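You operate a simulated robot arm through the tools that you are given. There is no shell and no other tool. Be economical: measure what you need, move in short steps, check, and stop when the job is done.

Carry out the task below with a simulated robot arm. There is one attempt and no reset: what you move stays moved.

Task
Put one of the yellow butter cubes from the steel table by the wire rack on the steel table by the sink. Take the cocoa tart shell and put it in the small silver sheet pan. Put the brown glaze dish on the steel table by the sink away on the landing table. Put one of the cocoa cartons from the steel table by the wire rack on top of the beige wooden pastry block. Take the tin labelled "salt" from the cross table top and leave it on the middle shelf of the store bench. Shut the fridge drawer. Push the fridge door on the hall side shut. The order is free. Set down upright: cocoa carton.

The check looks at the end state, three seconds after you hand in, the way a careful person would. Anything else that was tipped, shoved, dropped, spilled or broken makes it a failure. Flat cloth is picked up by pressing the open fingertips on it (5 to 10 N) and closing them slowly along it; thin cloth reads only 2 to 8 mm in the jaws.

Robot
A 7-joint arm with a two-finger parallel gripper on a trunk, on a base that drives. Base frame: it is fixed to the floor where the robot stands at the start and does not move with it; the origin is under the middle of the robot, x ahead of it, y to its left, z up. Lengths are in mm, angles in degrees, forces in N, time in s.
With the tool pointing down near the work surface it reaches from about 260 to 700 mm from the robot's upright axis, wherever it stands. Its first joint turns from -166.0 to 166.0 degrees. Places, roughly: brown glaze dish (10x10x4 cm) [1600, 500, 900]; cocoa carton [500, 750, 1000]; cocoa tart shell (8x8x3 cm) [600, 600, 900]; fridge door on the hall side [-600, 2900, 1400]; fridge drawer [-600, 2600, 400]; landing table [1100, 4500, 900]; middle shelf of the store bench [-1200, -800, 500]; salt tin, seed tin [1500, 1500, 1000]; small silver sheet pan (32x23x3 cm) [700, 400, 900]; steel table by the sink [1400, 300, 900]; wooden pastry block (15x8x4 cm) [400, 600, 900]; yellow butter cube (4x4x4 cm) [500, -100, 900]. Payload 3.43 kg.
The tool frame sits at the grasp point between the pads (the TCP): z along the fingers, y along the line on which they close. The tips reach 30 mm beyond it. Largest opening 94 mm; finger width 28, thickness 10; the body of the gripper, 50 by 96 mm, starts 55 mm behind the TCP.
Orientation is told as [roll, pitch, yaw] about the base's x, y, z axes, in that order, counted from this pose: with the fingers straight down and closing along the base's y, the tool's x points along the base's -x, its y along +y and its z along -z.

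Tools
- The arm moves only by the tool step_arm. Its argument "deltas" is a list of rows, each a list of 7 numbers: the turn, a rotation vector about the base's x, y, z in degrees, then the shift along the base's x, y, z in mm, then the opening, from 0 (shut) to 1 (fully open). In form: [[wx, wy, wz, x, y, z, hand], ...]. A call has 1 to 10 rows; each row is the pose to reach, as a shift and turn from the pose commanded when the call began. A row lasts 0.2 s, in which the tool goes at most 50 mm and 8.6 degrees; a call with a longer step from one row to the next is refused whole, and so is a gripper value outside its range. A pose out of reach is approached as far as the arm can. The call stops where the force on the tool passes 40 N (or 10 N more than at its start, if that is more) or the arm is blocked; 0.2 s more then pass. The fingers move at their own pace (about 108 mm/s each) and stop on an object; they squeeze with about 31 N. The grip force told is the motor's: it shows also when the fingers shut on nothing. Time passes only in rows, and 0.2 s behind the last, so rows that repeat a pose let the fingers close. It gives the time, the measured TCP pose, the force on the tool (base axes), the opening and the grip force at its end, in the units of the frame above (readings bear some noise), with the torque about the TCP (base axes, N m) and any sound that the robot's microphone picked up.
- Cameras (640 x 400 px; columns grow to the right, rows downward): "scene" is now at [306.2, 402.2, 1303.8]; the picture's right is [-0.00, -0.17, -0.99], its down [-0.87, -0.48, 0.08] and it looks along [-0.49, 0.86, -0.15] (base axes); focal length 214 px, centre (320, 200). "wrist" rides on the gripper at [76, 14, -103] in the tool frame; the picture's right is [-0.18, 0.98, 0.00], its down [-0.75, -0.14, -0.64] and it looks along [-0.63, -0.12, 0.77] (tool axes); focal length 243 px, centre (320, 200). There is no depth. A picture from a camera that has moved, and an enlarged one, comes with that camera's place and axes in the base frame and with its lens. The place of the scene camera against the robot may be out by one fixed shift of up to 12 mm in any direction.
- grab_frame(camera): a new picture of that camera. It takes no simulated time.
- raise_lower(by): slides the trunk up (or, below 0, down) by that many mm; the arm and the scene camera ride with it, the base frame stays. It gives what a move gives, with no picture.
- roll_base(legs): drives the robot by 1 to 6 legs, each [ahead, left, turn to the left] in mm, mm and degrees, along the robot's own axes; the way and the turn of a leg run together, so that a leg with both is an arc; at most 1500 mm and 180 degrees a leg. The arm and the cameras ride along, it lands a little off, and it stops where it bumps. It gives what a move gives.
- pan_tilt(pan, tilt): turns the head with the scene camera to pan (to the left, within 80 degrees either way) and tilt (down, from -29 to 69), counted from straight ahead of the robot. It gives what a move gives.
- close_up(camera, box): a new picture of the part [left, top, right, bottom] of that camera's present view, enlarged. It takes no simulated time.
- close_job(): hands the job in; it is judged then, once.

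Go step by step. Nothing tells you exact positions but the pictures and the camera data: compare them with the known pose of the tool, close in by small moves and look again before you grip or let go. The budget is 186 turns and 144 pictures, counting those below and the enlarged ones. Unless the task says otherwise, let go and move clear before handing in, and close with one line.

The tools are called after "Emit:" as name(argument=value, ...) on one line, values as JSON. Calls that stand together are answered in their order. step_arm: Moves the arm, as the interface text tells. Its arguments: {"type":"object","properties":{"deltas":{"type":"array","items":{"type":"array","items":{"type":"number"}}}},"required":["deltas"]} The other tools are called the same way: raise_lower (by) slides the trunk up or down; roll_base (legs) drives the base; pan_tilt (pan, tilt) turns the head that bears the scene camera; grab_frame (camera) takes a picture; close_up (camera, box) takes an enlarged picture of a part of a camera's view; close_job () hands the job in.

At the start:

```text
clock: 0.0
tcp_pos: [238.1, 318.3, 1186.2]
tcp_rot: [-0.1, -0.1, -0.1]
contact_force: [0.2, 0.5, -0.2]
ft_torque: [0.0, -0.05, 0.01]
opening: 94.1
grasp_force: 0.1
trunk travel left (down, up): [-325.0, 265.0]
robot x, y, heading: [4.7, -1.1, -0.1]
head pan, tilt: [80.2, 29.1]
```

scene: 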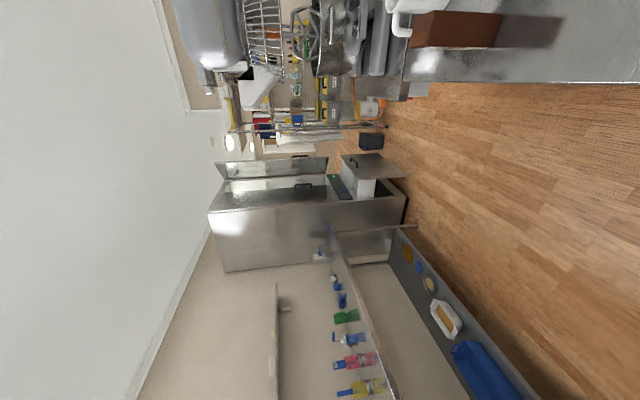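
wrist: 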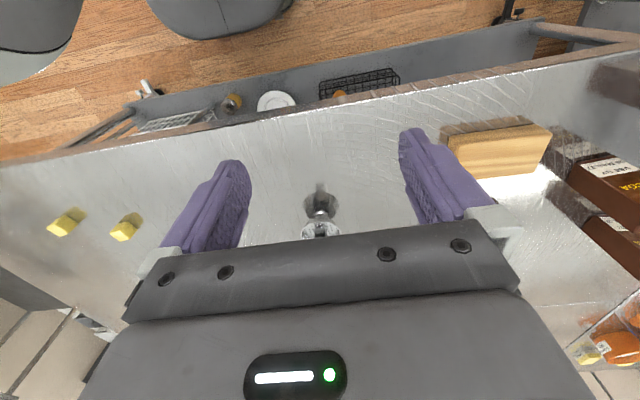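

The scene camera is mounted sideways and looks left toward the fridge; the wrist view shows a steel table with butter cubes, block and cartons. I'll turn the head to look ahead and over the table.

Emit:
pan_tilt(pan=0, tilt=35)

Emit:
grab_frame(camera="scene")

```text
clock: 1.5
tcp_pos: [238.6, 316.6, 1185.7]
tcp_rot: [0.0, 0.0, 0.0]
contact_force: [-0.1, 0.2, -0.6]
ft_torque: [0.01, 0.0, 0.02]
opening: 94.1
grasp_force: 0.0
trunk travel left (down, up): [-325.0, 265.0]
robot x, y, heading: [0.4, -1.2, -0.1]
head pan, tilt: [0.0, 35.0]
```

```text
141 pictures are left
camera scene: at [297.0, 312.8, 1231.2], right [0.0, -1.0, 0.0], down [-0.82, 0.0, 0.57], along [-0.57, 0.0, -0.82], focal length 214 px, centre (320, 200)
```

scene: 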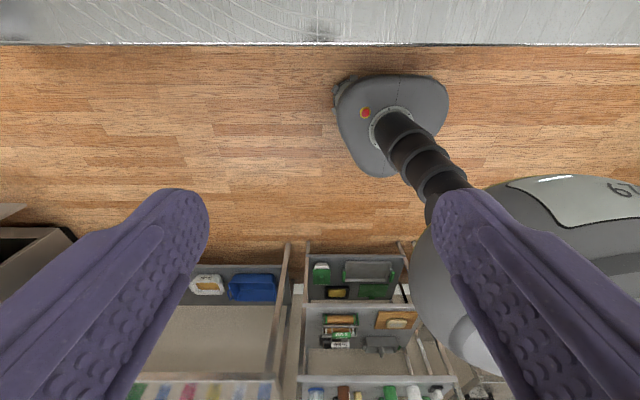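

The view at pan 0 looks backward past the fingers at the robot itself; the head geometry is unusual. I'll probe how pan and tilt map.

Emit:
pan_tilt(pan=0, tilt=0)

Emit:
grab_frame(camera="scene")

Emit:
grab_frame(camera="wrist")

```text
clock: 2.5
tcp_pos: [237.6, 317.1, 1187.0]
tcp_rot: [-0.1, 0.0, 0.0]
contact_force: [0.2, 0.0, 0.9]
ft_torque: [-0.02, 0.0, 0.01]
opening: 94.0
grasp_force: 0.1
trunk travel left (down, up): [-325.0, 265.0]
robot x, y, heading: [5.5, 3.3, 0.1]
head pan, tilt: [0.0, 0.0]
```

```text
140 pictures are left
camera scene: at [353.0, 312.7, 1229.2], right [0.0, -1.0, 0.0], down [-1.0, 0.0, 0.0], along [0.0, 0.0, -1.0], focal length 214 px, centre (320, 200)
```

scene: 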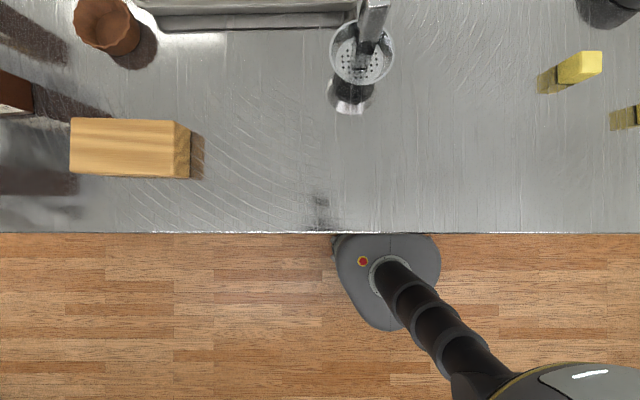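

```text
139 pictures are left
camera wrist: at [162.0, 332.0, 1288.4], right [0.18, 0.98, 0.0], down [0.75, -0.14, 0.64], along [0.63, -0.12, -0.77], focal length 243 px, centre (320, 200)
```

wrist: 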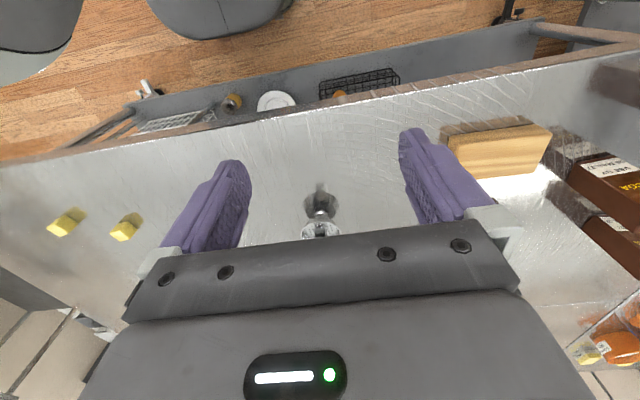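

The head's tilt 0 looks straight down (pan turns about x). That makes a handy overhead view. I'll look around with several head directions.

Emit:
pan_tilt(pan=0, tilt=-29)

Emit:
grab_frame(camera="scene")

Emit:
pan_tilt(pan=60, tilt=-25)

Emit:
grab_frame(camera="scene")

Emit:
pan_tilt(pan=-60, tilt=-10)

Emit:
grab_frame(camera="scene")

```text
clock: 3.5
tcp_pos: [238.5, 316.5, 1185.7]
tcp_rot: [0.0, 0.0, 0.1]
contact_force: [-0.1, -0.8, 0.4]
ft_torque: [-0.01, 0.0, 0.0]
opening: 94.0
grasp_force: 0.1
trunk travel left (down, up): [-325.0, 265.0]
robot x, y, heading: [-1.9, 0.7, 0.1]
head pan, tilt: [0.0, -28.6]
```

```text
138 pictures are left
camera scene: at [393.2, 312.7, 1252.1], right [0.0, -1.0, 0.0], down [-0.88, 0.0, -0.48], along [0.48, 0.0, -0.88], focal length 214 px, centre (320, 200)
```

scene: 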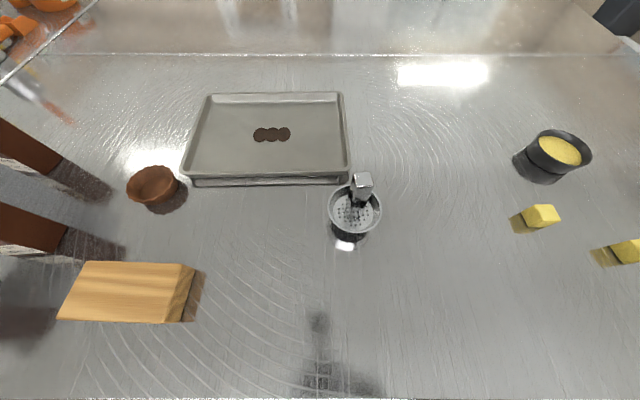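

```text
clock: 4.8
tcp_pos: [238.0, 317.7, 1187.6]
tcp_rot: [0.0, 0.0, 0.0]
contact_force: [-0.6, -0.9, -0.3]
ft_torque: [0.0, 0.04, 0.01]
opening: 94.1
grasp_force: 0.1
trunk travel left (down, up): [-325.0, 265.0]
robot x, y, heading: [-1.7, 3.5, 0.1]
head pan, tilt: [60.0, -25.0]
```

```text
137 pictures are left
camera scene: at [388.8, 374.2, 1283.6], right [0.0, -0.5, -0.87], down [-0.91, 0.37, -0.21], along [0.42, 0.78, -0.45], focal length 214 px, centre (320, 200)
```

scene: 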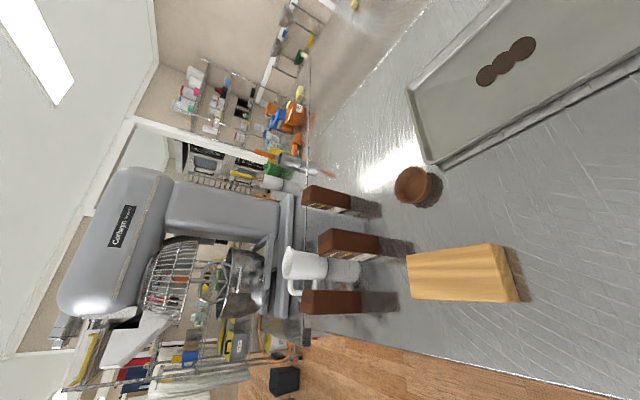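

```text
clock: 6.8
tcp_pos: [239.4, 316.7, 1187.1]
tcp_rot: [0.0, 0.0, 0.0]
contact_force: [0.4, -0.3, -0.1]
ft_torque: [-0.06, 0.02, 0.02]
opening: 94.1
grasp_force: 0.0
trunk travel left (down, up): [-325.0, 265.0]
robot x, y, heading: [1.1, 0.7, 0.1]
head pan, tilt: [-60.0, -10.0]
```

```text
136 pictures are left
camera scene: at [368.4, 239.7, 1277.0], right [0.0, -0.5, 0.87], down [-0.98, -0.15, -0.09], along [0.17, -0.85, -0.49], focal length 214 px, centre (320, 200)
```

scene: 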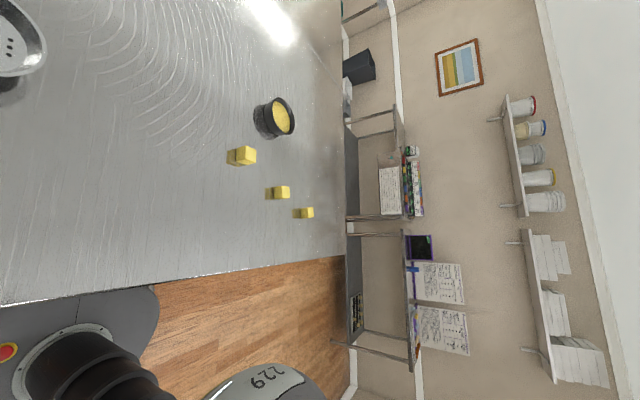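

The near table holds shell (~[623,635]), pan (x 626–870, y 256–576), block, three cocoa cartons and three butter cubes; the table top seems near z≈883. I'll drive left so shell, pan, block and cartons are all in reach.

Emit:
roll_base(legs=[[0, 430, 0]])

Emit:
pan_tilt(pan=0, tilt=-15)

Emit:
grab_frame(camera="scene")

Emit:
grab_frame(camera="wrist")

```text
clock: 9.4
tcp_pos: [240.3, 750.4, 1186.2]
tcp_rot: [0.0, -0.1, -0.1]
contact_force: [0.3, -0.2, -0.3]
ft_torque: [-0.01, 0.02, 0.04]
opening: 93.9
grasp_force: 0.1
trunk travel left (down, up): [-325.0, 265.0]
robot x, y, heading: [1.7, 433.4, 0.2]
head pan, tilt: [-60.0, -10.0]
```

```text
clock: 10.7
tcp_pos: [241.5, 749.5, 1187.0]
tcp_rot: [0.0, 0.0, -0.2]
contact_force: [0.1, 0.3, -0.1]
ft_torque: [-0.02, -0.03, 0.0]
opening: 94.2
grasp_force: 0.1
trunk travel left (down, up): [-325.0, 265.0]
robot x, y, heading: [-0.1, 432.4, 0.2]
head pan, tilt: [0.0, -15.0]
```

```text
135 pictures are left
camera scene: at [377.7, 745.6, 1238.7], right [0.0, -1.0, 0.0], down [-0.97, 0.0, -0.26], along [0.26, 0.0, -0.97], focal length 214 px, centre (320, 200)
```

scene: 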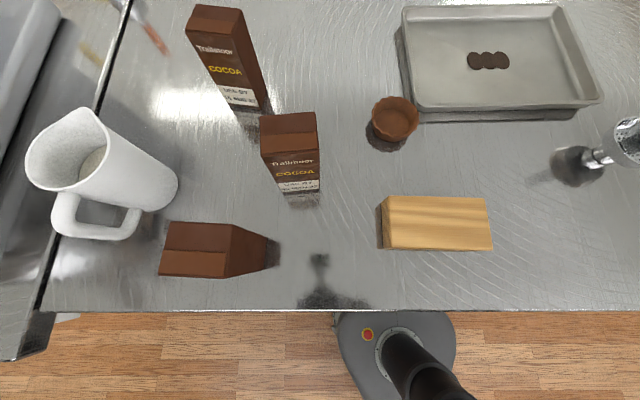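

```text
134 pictures are left
camera wrist: at [164.2, 765.7, 1288.4], right [0.19, 0.98, 0.0], down [0.75, -0.14, 0.64], along [0.63, -0.12, -0.77], focal length 243 px, centre (320, 200)
```

wrist: 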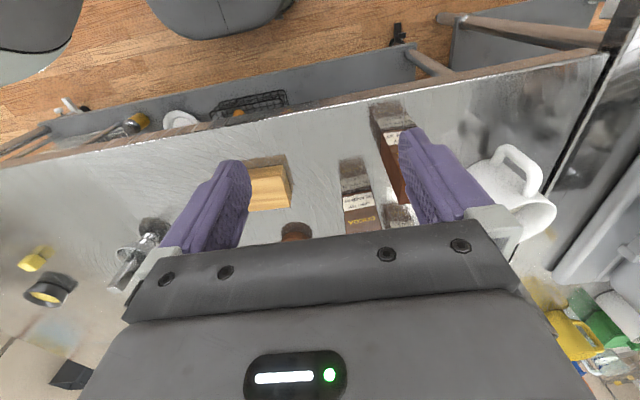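

Now everything near is in view: shell ≈[620,615], block centre ≈[427,570], middle carton ≈[523,783], table ≈883. I'll move above the shell at height.

Emit:
step_arm(deltas=[[0, 0, 0, 42, -15, 0, 1], [0, 0, 0, 84, -30, 0, 1], [0, 0, 0, 126, -45, 0, 1], [0, 0, 0, 168, -60, 0, 1], [0, 0, 0, 210, -75, 0, 1], [0, 0, 0, 252, -90, 0, 1], [0, 0, 0, 294, -105, 0, 1], [0, 0, 0, 336, -120, 0, 1], [0, 0, 0, 378, -132, 0, 1], [0, 0, 0, 378, -132, -40, 1]])

Emit:
grab_frame(camera="scene")

Emit:
grab_frame(camera="wrist")

```text
clock: 12.9
tcp_pos: [619.0, 616.3, 1146.4]
tcp_rot: [0.0, 0.0, -0.3]
contact_force: [0.8, -0.2, -0.7]
ft_torque: [0.03, -0.03, 0.02]
opening: 93.8
grasp_force: 0.2
trunk travel left (down, up): [-325.0, 265.0]
robot x, y, heading: [-0.1, 432.8, -0.2]
head pan, tilt: [0.0, -15.0]
```

```text
133 pictures are left
camera scene: at [755.2, 611.8, 1199.6], right [0.0, -1.0, 0.0], down [-0.97, 0.0, -0.26], along [0.26, 0.0, -0.97], focal length 214 px, centre (320, 200)
```

scene: 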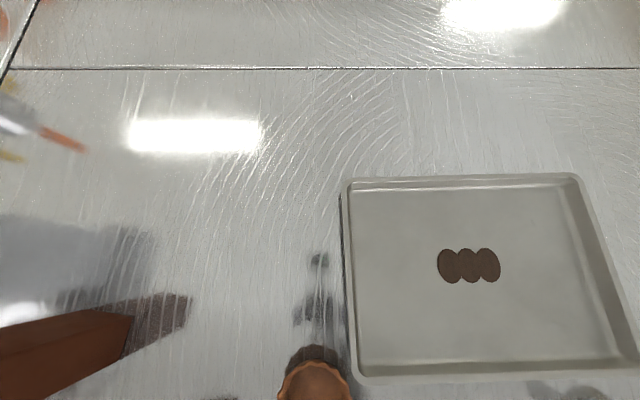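

```text
132 pictures are left
camera wrist: at [541.7, 631.8, 1249.2], right [0.19, 0.98, 0.0], down [0.75, -0.14, 0.64], along [0.63, -0.12, -0.77], focal length 243 px, centre (320, 200)
```

wrist: 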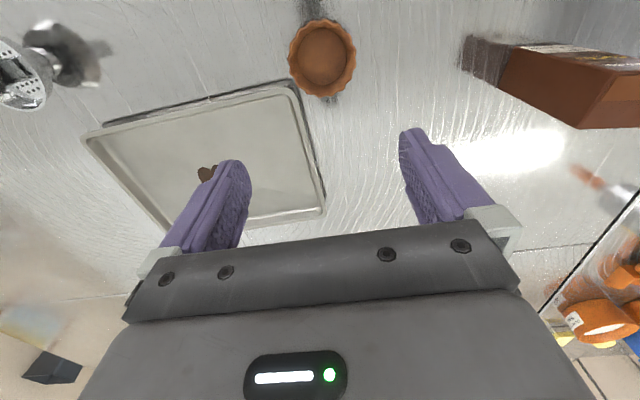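

The scene camera actually rides on the gripper. The shell sits at about [600,622] next to the pan's corner, so I'll turn the gripper −86° to close along x and lower.

Emit:
step_arm(deltas=[[0, 0, -8.5, -4, 1, 0, 1], [0, 0, -17, -8, 2, 0, 1], [0, 0, -25.5, -12, 4, 0, 1], [0, 0, -34, -16, 6, 0, 1], [0, 0, -42.5, -19, 6, -20, 1], [0, 0, -51, -19, 6, -40, 1], [0, 0, -59.5, -19, 6, -60, 1], [0, 0, -68, -19, 6, -80, 1], [0, 0, -76.5, -19, 6, -100, 1], [0, 0, -85, -19, 6, -120, 1]])

Emit:
pan_tilt(pan=0, tilt=35)

Emit:
grab_frame(camera="scene")

Emit:
grab_frame(camera="wrist")

```text
clock: 15.1
tcp_pos: [600.1, 622.9, 1027.5]
tcp_rot: [0.0, -0.1, -85.4]
contact_force: [-0.1, -0.4, 0.1]
ft_torque: [0.01, 0.03, -0.01]
opening: 93.9
grasp_force: 0.0
trunk travel left (down, up): [-325.0, 265.0]
robot x, y, heading: [-1.3, 434.5, -0.3]
head pan, tilt: [0.0, -15.0]
```

```text
clock: 16.3
tcp_pos: [599.4, 622.7, 1026.9]
tcp_rot: [0.1, 0.0, -85.2]
contact_force: [0.0, -0.7, 0.0]
ft_torque: [-0.01, -0.01, 0.02]
opening: 93.9
grasp_force: 0.1
trunk travel left (down, up): [-325.0, 265.0]
robot x, y, heading: [-1.9, 434.9, 0.2]
head pan, tilt: [0.0, 35.0]
```

```text
131 pictures are left
camera scene: at [609.4, 565.6, 1072.0], right [-1.0, -0.08, 0.0], down [-0.07, 0.82, 0.57], along [-0.05, 0.57, -0.82], focal length 214 px, centre (320, 200)
```

scene: 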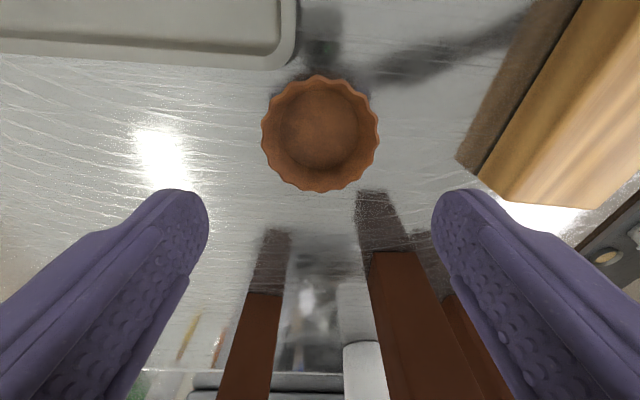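

```text
130 pictures are left
camera wrist: at [607.8, 701.5, 1129.2], right [0.99, -0.1, 0.0], down [-0.08, -0.76, 0.64], along [-0.06, -0.64, -0.77], focal length 243 px, centre (320, 200)
```

wrist: 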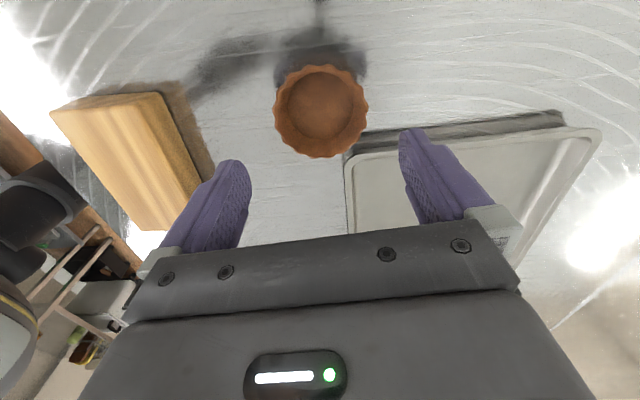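

Aligned on the shell (centre ≈[602,620]); I descend to grasp height and check before closing.

Emit:
step_arm(deltas=[[0, 0, 0, 2, -2, -25, 1], [0, 0, 0, 2, -2, -50, 1], [0, 0, 0, 2, -2, -70, 1], [0, 0, 0, 2, -2, -90, 1], [0, 0, 0, 2, -2, -102, 1]])

Emit:
grab_frame(camera="scene")

Emit:
grab_frame(camera="wrist")

```text
clock: 17.7
tcp_pos: [601.5, 623.0, 931.4]
tcp_rot: [0.5, 0.0, -85.2]
contact_force: [-5.6, -2.1, 19.5]
ft_torque: [-0.39, 1.21, 0.01]
opening: 94.0
grasp_force: 0.0
trunk travel left (down, up): [-325.0, 265.0]
robot x, y, heading: [2.9, 434.5, -0.1]
head pan, tilt: [0.0, 35.0]
stopped in row 5: the force on the tool passed its limit at 46 N (the readings are from after the stop); the commanded pose is now the measured one
```

```text
129 pictures are left
camera scene: at [610.5, 563.6, 975.3], right [-1.0, -0.08, -0.01], down [-0.07, 0.81, 0.58], along [-0.04, 0.57, -0.82], focal length 214 px, centre (320, 200)
```

scene: 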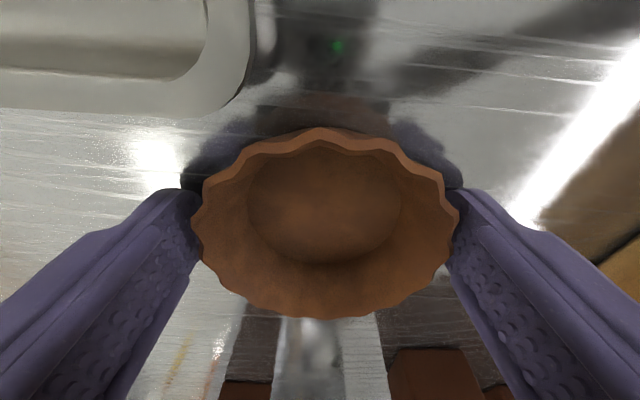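

```text
128 pictures are left
camera wrist: at [608.4, 699.2, 1032.9], right [0.99, -0.1, 0.01], down [-0.08, -0.76, 0.64], along [-0.06, -0.64, -0.77], focal length 243 px, centre (320, 200)
```

wrist: 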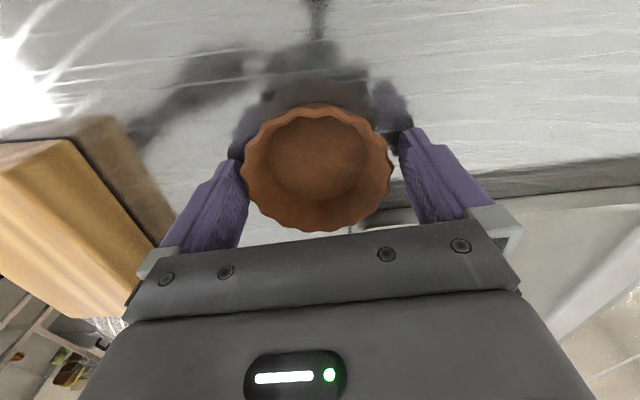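

The fingertips touched the table (so top ≈900); the shell is bracketed. I'll lift a few mm and close gently.

Emit:
step_arm(deltas=[[0, 0, 0, 0, 0, 5, 1], [0, 0, 0, 0, 0, 5, 0.9], [0, 0, 0, 0, 0, 5, 0.85], [0, 0, 0, 0, 0, 5, 0.8], [0, 0, 0, 0, 0, 5, 0.75], [0, 0, 0, 0, 0, 5, 0.7], [0, 0, 0, 0, 0, 5, 0.7]])

Emit:
grab_frame(camera="scene")

```text
clock: 19.3
tcp_pos: [603.4, 623.0, 931.5]
tcp_rot: [0.4, 0.0, -85.2]
contact_force: [0.1, 0.6, -0.1]
ft_torque: [-0.05, -0.01, -0.02]
opening: 75.0
grasp_force: 31.2
trunk travel left (down, up): [-325.0, 265.0]
robot x, y, heading: [1.1, 433.7, -0.4]
head pan, tilt: [0.0, 35.0]
```

```text
127 pictures are left
camera scene: at [612.3, 564.6, 976.8], right [-1.0, -0.08, -0.01], down [-0.07, 0.81, 0.57], along [-0.04, 0.57, -0.82], focal length 214 px, centre (320, 200)
```

scene: 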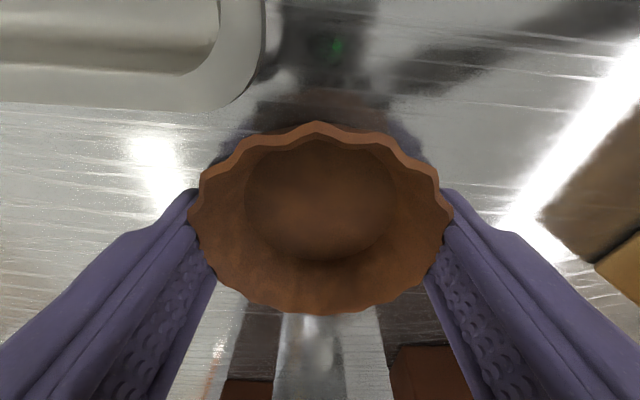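

Shell is held (75 mm). I lift it over the pan rim, toward the pan's near-left floor at about [690,512], and look.

Emit:
step_arm(deltas=[[0, 0, 0, 0, 0, 30, 0.7], [0, 0, 0, 0, 0, 60, 0.7], [0, 0, 0, 0, 0, 75, 0.7], [0, 0, 0, 29, -37, 75, 0.7], [0, 0, 0, 58, -74, 75, 0.7], [0, 0, 0, 88, -111, 75, 0.7], [0, 0, 0, 88, -111, 75, 0.7]])

Emit:
grab_frame(camera="scene")

Emit:
grab_frame(camera="wrist")

```text
clock: 20.9
tcp_pos: [690.1, 510.5, 1010.1]
tcp_rot: [0.3, 0.2, -85.2]
contact_force: [-0.4, 0.4, -0.6]
ft_torque: [-0.02, 0.01, -0.02]
opening: 65.6
grasp_force: 0.2
trunk travel left (down, up): [-325.0, 265.0]
robot x, y, heading: [1.7, 432.0, -0.3]
head pan, tilt: [0.0, 35.0]
```

```text
126 pictures are left
camera scene: at [699.0, 452.9, 1055.3], right [-1.0, -0.08, -0.01], down [-0.07, 0.81, 0.57], along [-0.04, 0.57, -0.82], focal length 214 px, centre (320, 200)
```

scene: 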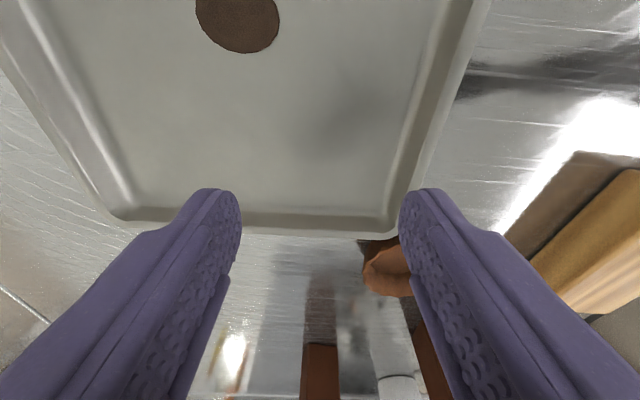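

```text
125 pictures are left
camera wrist: at [697.0, 588.5, 1112.8], right [0.99, -0.1, 0.01], down [-0.08, -0.76, 0.64], along [-0.06, -0.64, -0.77], focal length 243 px, centre (320, 200)
```

wrist: 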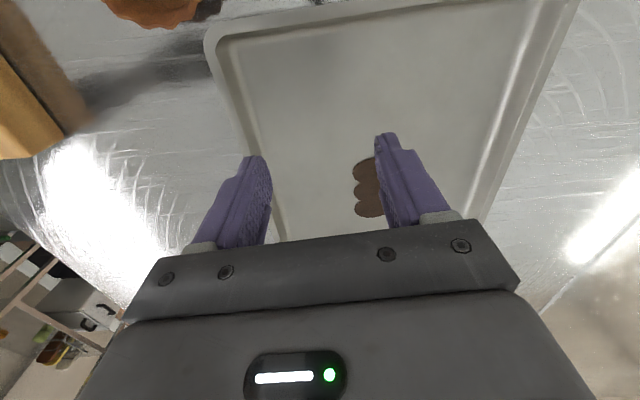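

The shell slipped out of the diametral grip on lifting (tapered side) and remains on the table. I'll go back, look, and take it by its wall with one finger inside.

Emit:
step_arm(deltas=[[0, 0, 0, -29, 37, 20, 0.8], [0, 0, 0, -58, 74, 40, 0.8], [0, 0, 0, -90, 111, 60, 0.8], [0, 0, 0, -90, 111, 60, 0.8]])

Emit:
grab_frame(camera="scene")

Emit:
grab_frame(camera="wrist")

```text
refused: row 1 steps farther than a row can; nothing moved
```

```text
124 pictures are left
camera scene: at [699.0, 452.9, 1055.3], right [-1.0, -0.08, -0.01], down [-0.07, 0.81, 0.57], along [-0.04, 0.57, -0.82], focal length 214 px, centre (320, 200)
```

scene: 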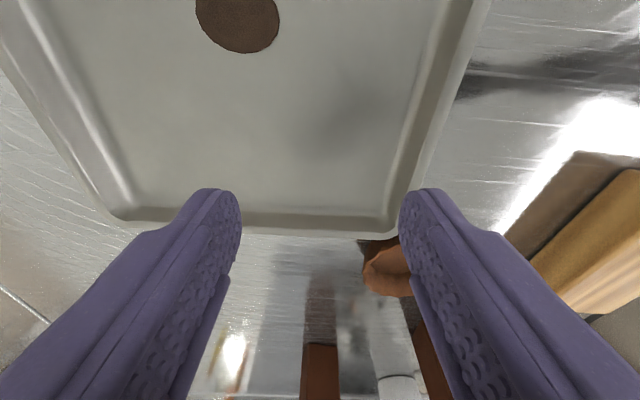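

```text
123 pictures are left
camera wrist: at [697.0, 588.5, 1112.8], right [0.99, -0.1, 0.01], down [-0.08, -0.76, 0.64], along [-0.06, -0.64, -0.77], focal length 243 px, centre (320, 200)
```

wrist: 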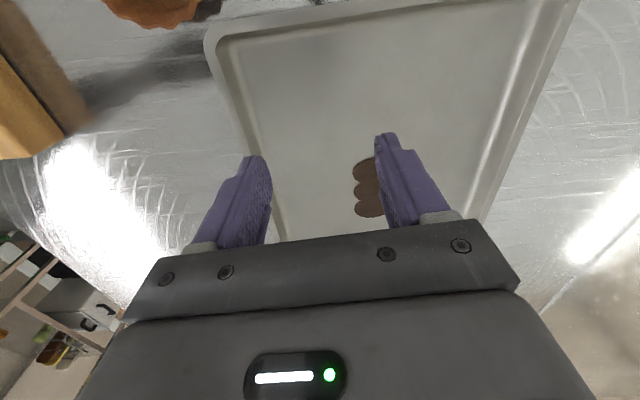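

That step was too long; I'll repeat with shorter rows, going directly above the shell's −x wall.

Emit:
step_arm(deltas=[[0, 0, 0, -25, 22, 10, 0.5], [0, 0, 0, -50, 44, 20, 0.45], [0, 0, 0, -75, 66, 30, 0.45], [0, 0, 0, -100, 90, 30, 0.45], [0, 0, 0, -125, 111, 30, 0.45], [0, 0, 0, -125, 111, 30, 0.45]])

Emit:
grab_frame(camera="scene")

Emit:
grab_frame(camera="wrist")

```text
clock: 22.3
tcp_pos: [568.0, 622.9, 1038.4]
tcp_rot: [0.3, 0.2, -85.2]
contact_force: [-0.1, 0.4, 0.3]
ft_torque: [0.0, 0.03, -0.02]
opening: 42.2
grasp_force: 0.0
trunk travel left (down, up): [-325.0, 265.0]
robot x, y, heading: [0.6, 433.8, -0.2]
head pan, tilt: [0.0, 35.0]
```

```text
122 pictures are left
camera scene: at [576.0, 565.4, 1082.9], right [-1.0, -0.08, -0.01], down [-0.07, 0.82, 0.57], along [-0.04, 0.57, -0.82], focal length 214 px, centre (320, 200)
```

scene: 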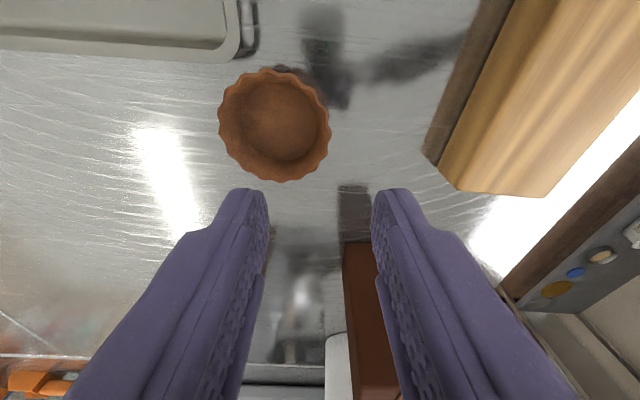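

```text
121 pictures are left
camera wrist: at [574.2, 701.1, 1140.4], right [0.99, -0.1, 0.01], down [-0.08, -0.76, 0.64], along [-0.06, -0.64, -0.77], focal length 243 px, centre (320, 200)
```

wrist: 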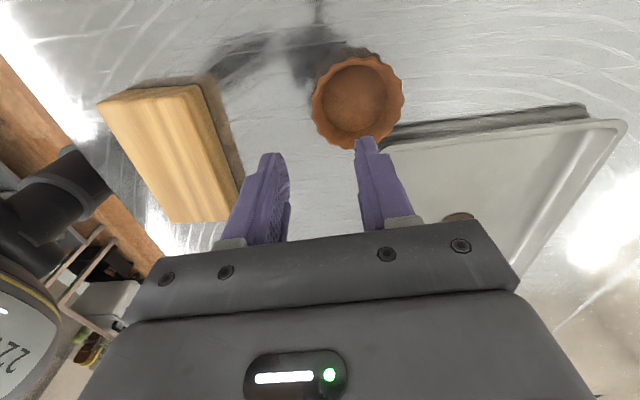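

Estimates of the table height disagree, so I'll touch the bare table with closed fingers beside the shell to measure it.

Emit:
step_arm(deltas=[[0, 0, 0, -40, 15, -20, 0], [0, 0, 0, -44, 15, -50, 0], [0, 0, 0, -44, 15, -80, 0], [0, 0, 0, -44, 15, -95, 0], [0, 0, 0, -44, 15, -105, 0], [0, 0, 0, -44, 15, -115, 0], [0, 0, 0, -44, 15, -125, 0], [0, 0, 0, -44, 15, -133, 0], [0, 0, 0, -44, 15, -141, 0]])

Emit:
grab_frame(camera="scene")

```text
clock: 23.7
tcp_pos: [523.0, 638.3, 929.5]
tcp_rot: [0.7, 0.3, -85.3]
contact_force: [-13.4, -4.6, 28.9]
ft_torque: [-0.51, 0.53, -0.22]
opening: 0.0
grasp_force: 31.7
trunk travel left (down, up): [-325.0, 265.0]
robot x, y, heading: [2.6, 432.8, -0.1]
head pan, tilt: [0.0, 35.0]
stopped in row 7: the force on the tool passed its limit at 52 N (the readings are from after the stop); the commanded pose is now the measured one
```

```text
120 pictures are left
camera scene: at [530.4, 579.6, 974.8], right [-1.0, -0.08, -0.01], down [-0.07, 0.81, 0.58], along [-0.04, 0.58, -0.82], focal length 214 px, centre (320, 200)
```

scene: 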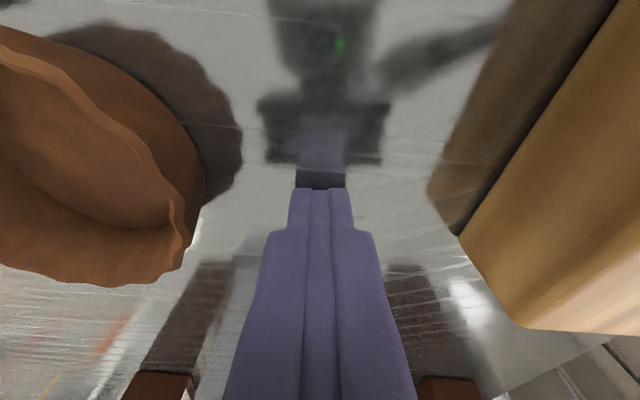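

Contact reads at tip z≈900, though picture scale hints the table is a bit lower. I'll zoom in at the tip to see whether it truly touches.

Emit:
close_up(camera="scene", box=[240, 100, 400, 200])

Emit:
grab_frame(camera="wrist")

```text
4.00 times, centred on (320, 150) of scene
camera zoom: at [530.4, 579.6, 974.8], right [-1.0, -0.08, -0.01], down [-0.07, 0.81, 0.58], along [-0.04, 0.58, -0.82], focal length 858 px, centre (320, 400)
```

zoom: 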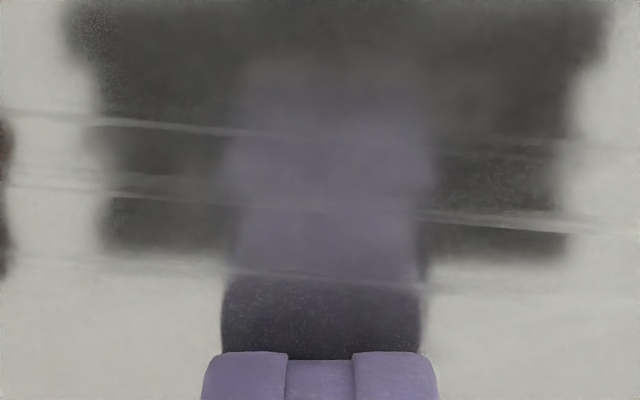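

```text
118 pictures are left
camera wrist: at [528.2, 715.0, 1032.9], right [0.99, -0.1, 0.01], down [-0.09, -0.77, 0.64], along [-0.06, -0.63, -0.77], focal length 243 px, centre (320, 200)
```

wrist: 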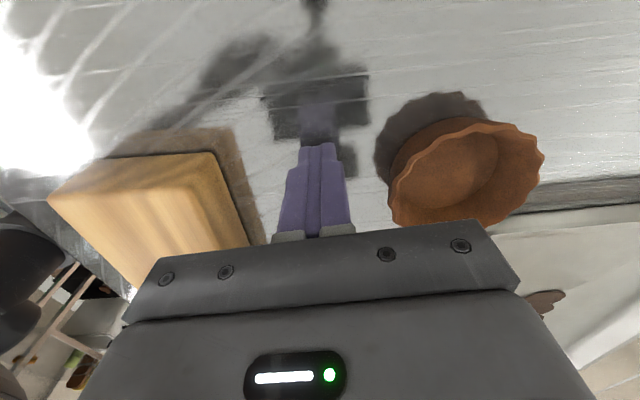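

I take the table as ≈899. Now the wall grip: rise, place TCP over the shell's −x wall with a ~40 mm opening, and check alignment.

Emit:
step_arm(deltas=[[0, 0, 0, 0, 0, 30, 0], [0, 0, 0, 0, 0, 60, 0.2], [0, 0, 0, 22, -5, 60, 0.42], [0, 0, 0, 44, -10, 60, 0.42], [0, 0, 0, 44, -10, 45, 0.42], [0, 0, 0, 44, -10, 38, 0.42]])

Emit:
grab_frame(camera="scene")

Emit:
grab_frame(camera="wrist")

```text
clock: 25.1
tcp_pos: [570.5, 629.1, 964.9]
tcp_rot: [0.7, 0.3, -85.3]
contact_force: [-1.3, -0.8, -0.2]
ft_torque: [-0.02, 0.01, 0.04]
opening: 39.5
grasp_force: 0.0
trunk travel left (down, up): [-325.0, 265.0]
robot x, y, heading: [1.5, 438.1, -0.4]
head pan, tilt: [0.0, 35.0]
```

```text
117 pictures are left
camera scene: at [578.1, 570.8, 1009.1], right [-1.0, -0.08, -0.01], down [-0.07, 0.81, 0.58], along [-0.04, 0.58, -0.82], focal length 214 px, centre (320, 200)
```

scene: 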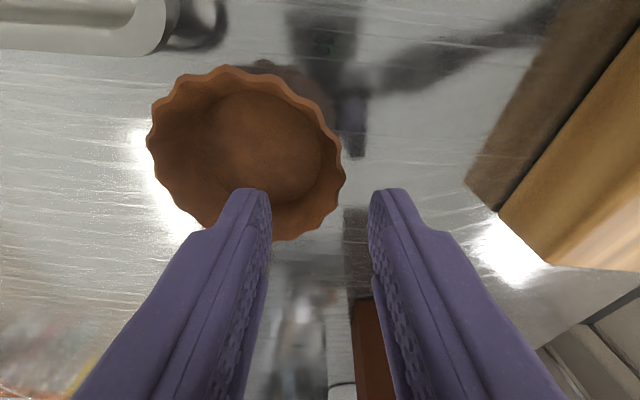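

```text
116 pictures are left
camera wrist: at [576.0, 706.3, 1067.0], right [0.99, -0.1, 0.01], down [-0.09, -0.77, 0.64], along [-0.06, -0.63, -0.77], focal length 243 px, centre (320, 200)
```

wrist: 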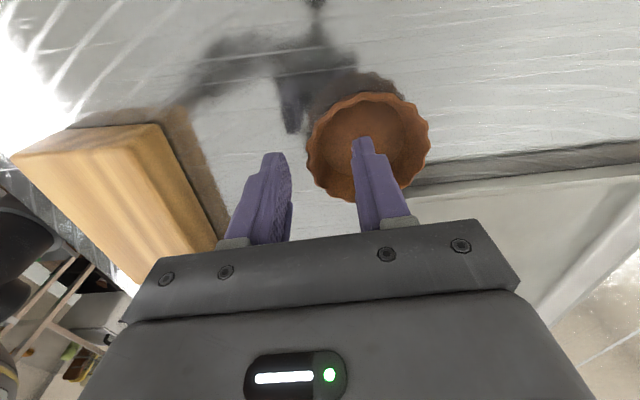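

Accounting for perspective, shell centre is ≈[600,625], rim z≈927. The fingers straddle the −x wall; descend and close on it.

Emit:
step_arm(deltas=[[0, 0, 0, -3, -4, -15, 0.42], [0, 0, 0, -3, -4, -29, 0.42], [0, 0, 0, -3, -4, -29, 0.3], [0, 0, 0, -3, -4, -29, 0.2], [0, 0, 0, -3, -4, -29, 0.1], [0, 0, 0, -3, -4, -29, 0], [0, 0, 0, -3, -4, -29, 0], [0, 0, 0, -3, -4, -9, 0], [0, 0, 0, -3, -4, 11, 0]])

Emit:
grab_frame(camera="scene")

Emit:
grab_frame(camera="wrist")

```text
clock: 27.1
tcp_pos: [566.2, 624.8, 976.2]
tcp_rot: [0.6, 0.2, -85.2]
contact_force: [0.3, 0.0, -0.2]
ft_torque: [-0.01, 0.04, 0.0]
opening: 6.6
grasp_force: 31.1
trunk travel left (down, up): [-325.0, 265.0]
robot x, y, heading: [-0.7, 432.6, -0.4]
head pan, tilt: [0.0, 35.0]
```

```text
115 pictures are left
camera scene: at [575.0, 566.8, 1021.1], right [-1.0, -0.08, -0.01], down [-0.07, 0.81, 0.58], along [-0.04, 0.58, -0.82], focal length 214 px, centre (320, 200)
```

scene: 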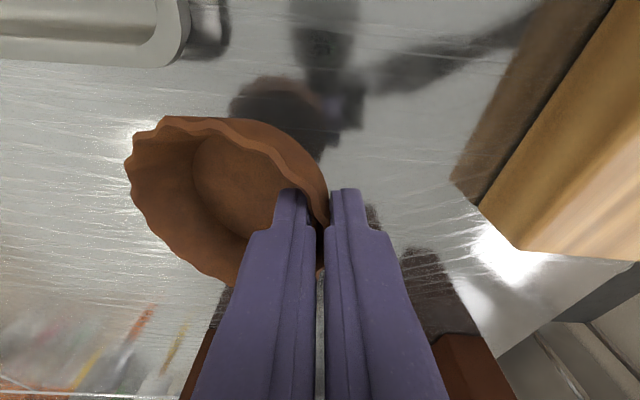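

```text
114 pictures are left
camera wrist: at [572.9, 702.3, 1078.8], right [0.99, -0.1, 0.01], down [-0.08, -0.77, 0.64], along [-0.06, -0.64, -0.77], focal length 243 px, centre (320, 200)
```

wrist: 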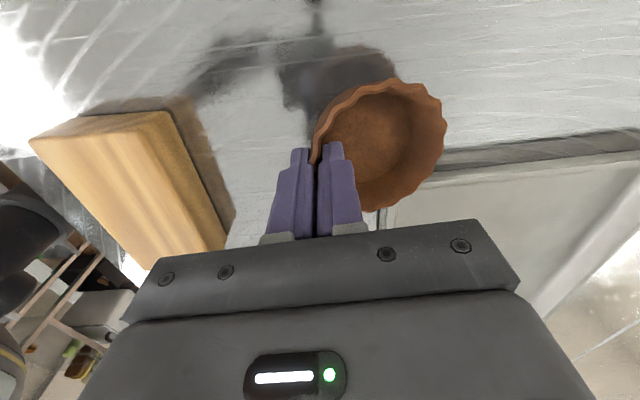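

Wall grip holds. I carry it over the pan to centre ≈[693,510], then lower.

Emit:
step_arm(deltas=[[0, 0, 0, 0, 0, 25, 0], [0, 0, 0, 0, 0, 50, 0], [0, 0, 0, 22, -28, 50, 0], [0, 0, 0, 44, -56, 50, 0], [0, 0, 0, 66, -84, 50, 0], [0, 0, 0, 88, -113, 50, 0], [0, 0, 0, 88, -113, 30, 0], [0, 0, 0, 88, -113, 10, 0]])

Emit:
grab_frame(camera="scene")

Emit:
grab_frame(camera="wrist")

```text
clock: 28.9
tcp_pos: [655.7, 509.9, 985.9]
tcp_rot: [0.7, 0.2, -85.2]
contact_force: [1.1, 0.0, 0.1]
ft_torque: [0.01, 0.04, -0.01]
opening: 6.4
grasp_force: 31.0
trunk travel left (down, up): [-325.0, 265.0]
robot x, y, heading: [-1.0, 434.1, -0.1]
head pan, tilt: [0.0, 35.0]
```

```text
113 pictures are left
camera scene: at [664.4, 452.6, 1030.4], right [-1.0, -0.08, -0.01], down [-0.07, 0.81, 0.58], along [-0.04, 0.58, -0.82], focal length 214 px, centre (320, 200)
```

scene: 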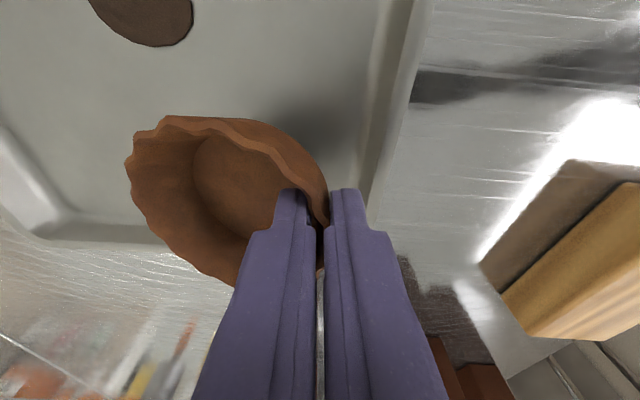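

```text
112 pictures are left
camera wrist: at [662.2, 588.1, 1088.3], right [0.99, -0.1, 0.01], down [-0.09, -0.77, 0.64], along [-0.06, -0.63, -0.77], focal length 243 px, centre (320, 200)
```

wrist: 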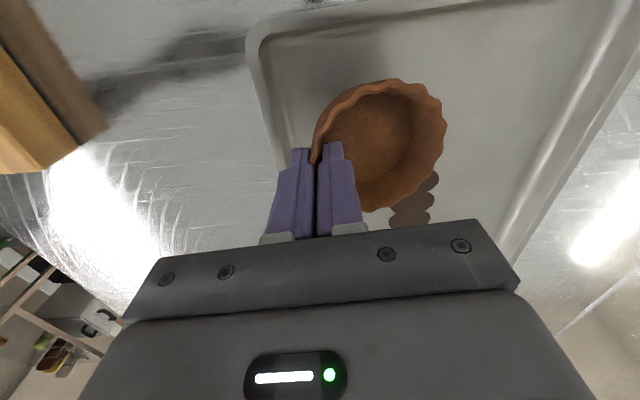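

Positioned inside the pan floor, clear of walls and biscuits. Lowering and releasing slightly.

Emit:
step_arm(deltas=[[0, 0, 0, 2, 0, -20, 0], [0, 0, 0, 2, 0, -35, 0], [0, 0, 0, 2, 0, -44, 0], [0, 0, 0, 2, 0, -49, 0], [0, 0, 0, 2, 0, -49, 0.1], [0, 0, 0, 2, 0, -49, 0.2], [0, 0, 0, 2, 0, -49, 0.25], [0, 0, 0, 2, 0, -49, 0.25]])

Emit:
grab_frame(camera="wrist")

```text
clock: 30.7
tcp_pos: [655.7, 511.5, 938.1]
tcp_rot: [0.8, 0.2, -85.2]
contact_force: [-5.9, -1.3, 18.3]
ft_torque: [-0.05, -0.09, -0.01]
opening: 20.5
grasp_force: 0.0
trunk travel left (down, up): [-325.0, 265.0]
robot x, y, heading: [1.0, 433.7, -0.1]
head pan, tilt: [0.0, 35.0]
```

```text
111 pictures are left
camera wrist: at [661.0, 588.7, 1040.7], right [0.99, -0.1, 0.01], down [-0.09, -0.77, 0.64], along [-0.05, -0.63, -0.77], focal length 243 px, centre (320, 200)
```

wrist: 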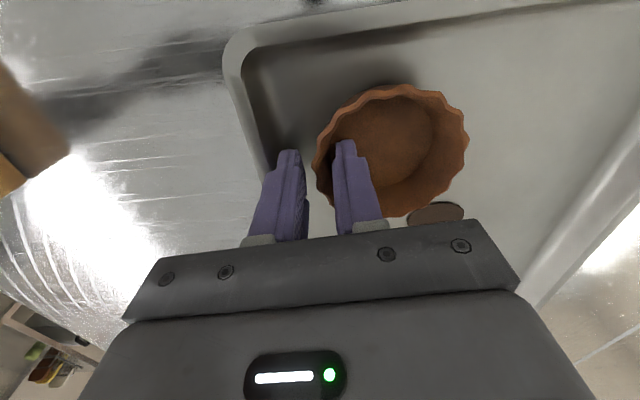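

Released; the shell sits flat in the pan. Lifting straight up and checking with the tilted-forward scene view, then heading to the cartons.

Emit:
step_arm(deltas=[[0, 0, 0, 0, 0, 20, 0.25], [0, 0, 0, 0, 0, 50, 0.25], [0, 0, 0, 0, 0, 90, 0.5], [0, 0, 0, 0, 0, 135, 1], [0, 0, 0, 0, 0, 180, 1], [0, 0, 0, -20, 30, 200, 1], [0, 0, 0, -40, 70, 200, 1]])

Emit:
grab_frame(camera="wrist")

Emit:
grab_frame(camera="scene")

```text
clock: 32.3
tcp_pos: [616.0, 583.0, 1137.4]
tcp_rot: [0.7, 0.2, -85.3]
contact_force: [-0.4, 0.2, 0.3]
ft_torque: [0.0, -0.01, 0.01]
opening: 94.1
grasp_force: 0.0
trunk travel left (down, up): [-325.0, 265.0]
robot x, y, heading: [0.6, 437.1, -0.2]
head pan, tilt: [0.0, 35.0]
```

```text
110 pictures are left
camera wrist: at [621.4, 661.1, 1240.0], right [0.99, -0.1, 0.01], down [-0.09, -0.77, 0.64], along [-0.06, -0.64, -0.77], focal length 243 px, centre (320, 200)
```

wrist: 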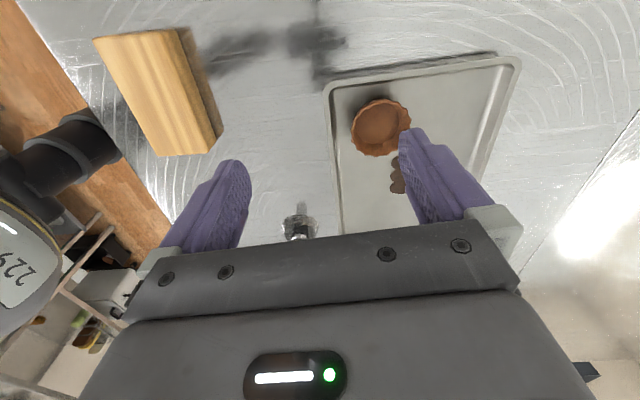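

```text
109 pictures are left
camera scene: at [623.4, 525.6, 1182.1], right [-1.0, -0.08, -0.01], down [-0.07, 0.81, 0.58], along [-0.04, 0.58, -0.82], focal length 214 px, centre (320, 200)
```

scene: 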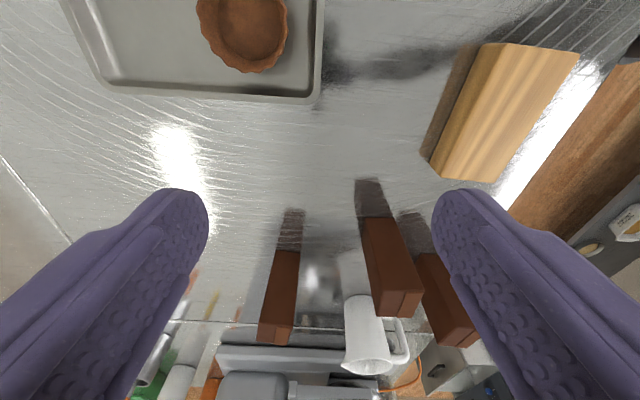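

Shell is in the pan. Next the middle carton: I move above ≈[523,783] while turning the gripper back to yaw 0.

Emit:
step_arm(deltas=[[0, 0, 8.5, -10, 20, 10, 1], [0, 0, 17, -20, 40, 20, 1], [0, 0, 25.5, -30, 60, 30, 1], [0, 0, 34, -40, 80, 30, 1], [0, 0, 42.5, -50, 100, 30, 1], [0, 0, 51, -60, 120, 30, 1], [0, 0, 59.5, -70, 140, 30, 1], [0, 0, 68, -80, 160, 30, 1], [0, 0, 76.5, -90, 180, 30, 1], [0, 0, 85, -95, 198, 30, 1]])

Emit:
grab_frame(camera="wrist")

Emit:
grab_frame(camera="scene")

```text
clock: 34.5
tcp_pos: [522.1, 782.2, 1167.1]
tcp_rot: [0.7, 0.3, -0.2]
contact_force: [0.0, 0.1, 0.1]
ft_torque: [-0.03, 0.03, 0.01]
opening: 94.1
grasp_force: 0.1
trunk travel left (down, up): [-325.0, 265.0]
robot x, y, heading: [-0.6, 431.9, -0.5]
head pan, tilt: [0.0, 35.0]
```

```text
108 pictures are left
camera wrist: at [445.1, 795.1, 1269.4], right [0.19, 0.98, 0.01], down [0.76, -0.15, 0.64], along [0.63, -0.11, -0.77], focal length 243 px, centre (320, 200)
```

wrist: 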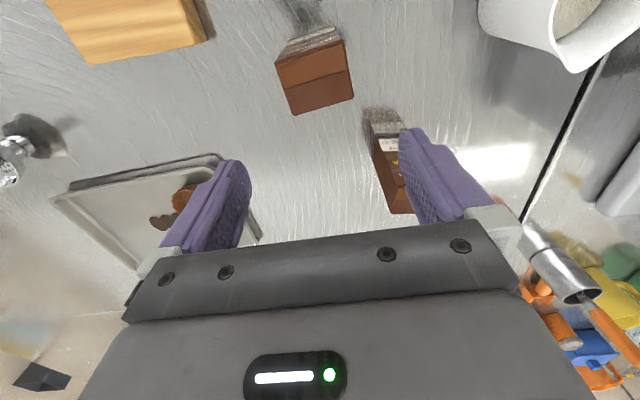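

```text
107 pictures are left
camera scene: at [579.7, 776.4, 1211.4], right [0.0, -1.0, -0.01], down [-0.82, -0.01, 0.58], along [-0.58, 0.01, -0.82], focal length 214 px, centre (320, 200)
```

scene: 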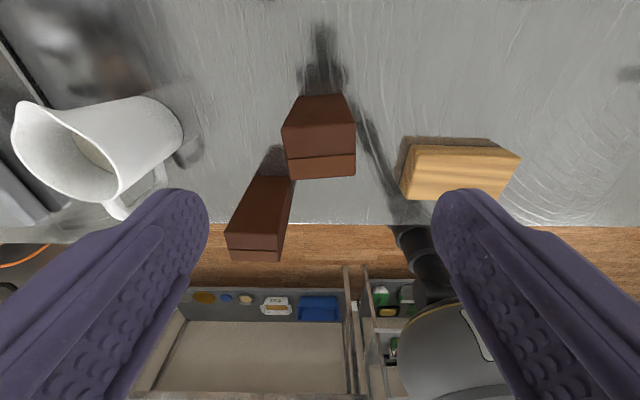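

Carton top centre ≈[498,781,1028], turned about +6°, ~63 mm wide. I align and go down to just above its top, then check.

Emit:
step_arm(deltas=[[0, 0, 3, -12, 0, -30, 1], [0, 0, 6, -24, -1, -60, 1], [0, 0, 6, -24, -1, -90, 1]])

Emit:
grab_frame(camera="wrist")

Emit:
grab_frame(camera="scene")

```text
clock: 35.3
tcp_pos: [496.2, 779.2, 1073.9]
tcp_rot: [0.7, 0.2, 5.8]
contact_force: [0.2, 0.3, -0.1]
ft_torque: [0.0, -0.02, -0.01]
opening: 93.7
grasp_force: 0.1
trunk travel left (down, up): [-325.0, 265.0]
robot x, y, heading: [0.2, 435.2, -0.1]
head pan, tilt: [0.0, 35.0]
```

```text
106 pictures are left
camera wrist: at [418.9, 785.6, 1177.0], right [0.08, 1.0, 0.01], down [0.77, -0.07, 0.64], along [0.64, -0.05, -0.77], focal length 243 px, centre (320, 200)
```

wrist: 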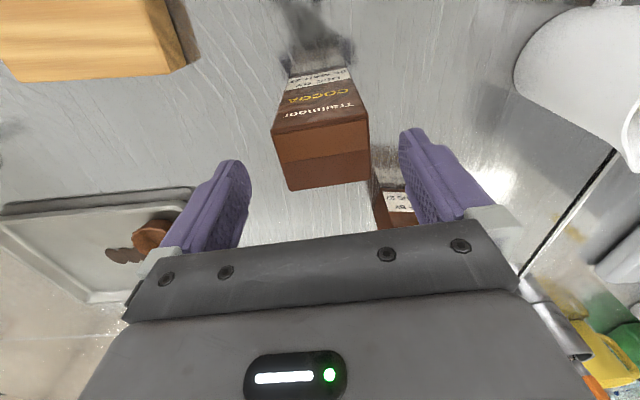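

```text
105 pictures are left
camera scene: at [554.3, 780.3, 1119.1], right [0.1, -0.99, -0.01], down [-0.81, -0.09, 0.58], along [-0.58, -0.05, -0.82], focal length 214 px, centre (320, 200)
```

scene: 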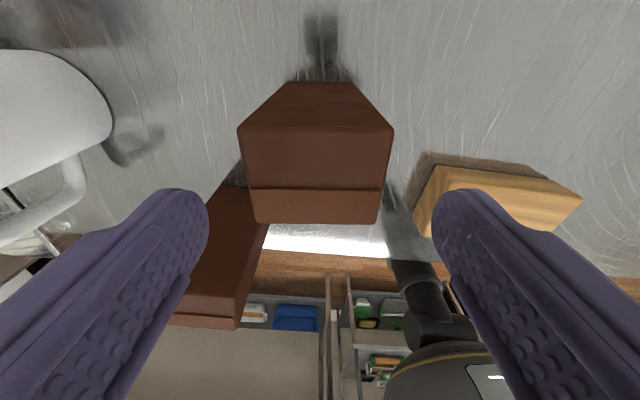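

Well aligned. Descend to z≈988 and close on the carton.

Emit:
step_arm(deltas=[[0, 0, 0, 0, 1, -30, 1], [0, 0, 0, 0, 1, -60, 1], [0, 0, 0, 0, 1, -85, 1], [0, 0, 0, 0, 1, -85, 0.8], [0, 0, 0, 0, 1, -85, 0.6], [0, 0, 0, 0, 1, -85, 0.5], [0, 0, 0, 0, 1, -85, 0.4], [0, 0, 0, 0, 1, -85, 0.3], [0, 0, 0, 0, 1, -85, 0.3]])

```text
clock: 37.3
tcp_pos: [496.1, 780.4, 990.7]
tcp_rot: [0.7, 0.3, 5.9]
contact_force: [-0.3, 0.5, -0.3]
ft_torque: [-0.03, 0.0, -0.05]
opening: 66.1
grasp_force: 30.9
trunk travel left (down, up): [-325.0, 265.0]
robot x, y, heading: [-3.4, 433.6, -0.3]
head pan, tilt: [0.0, 35.0]
```

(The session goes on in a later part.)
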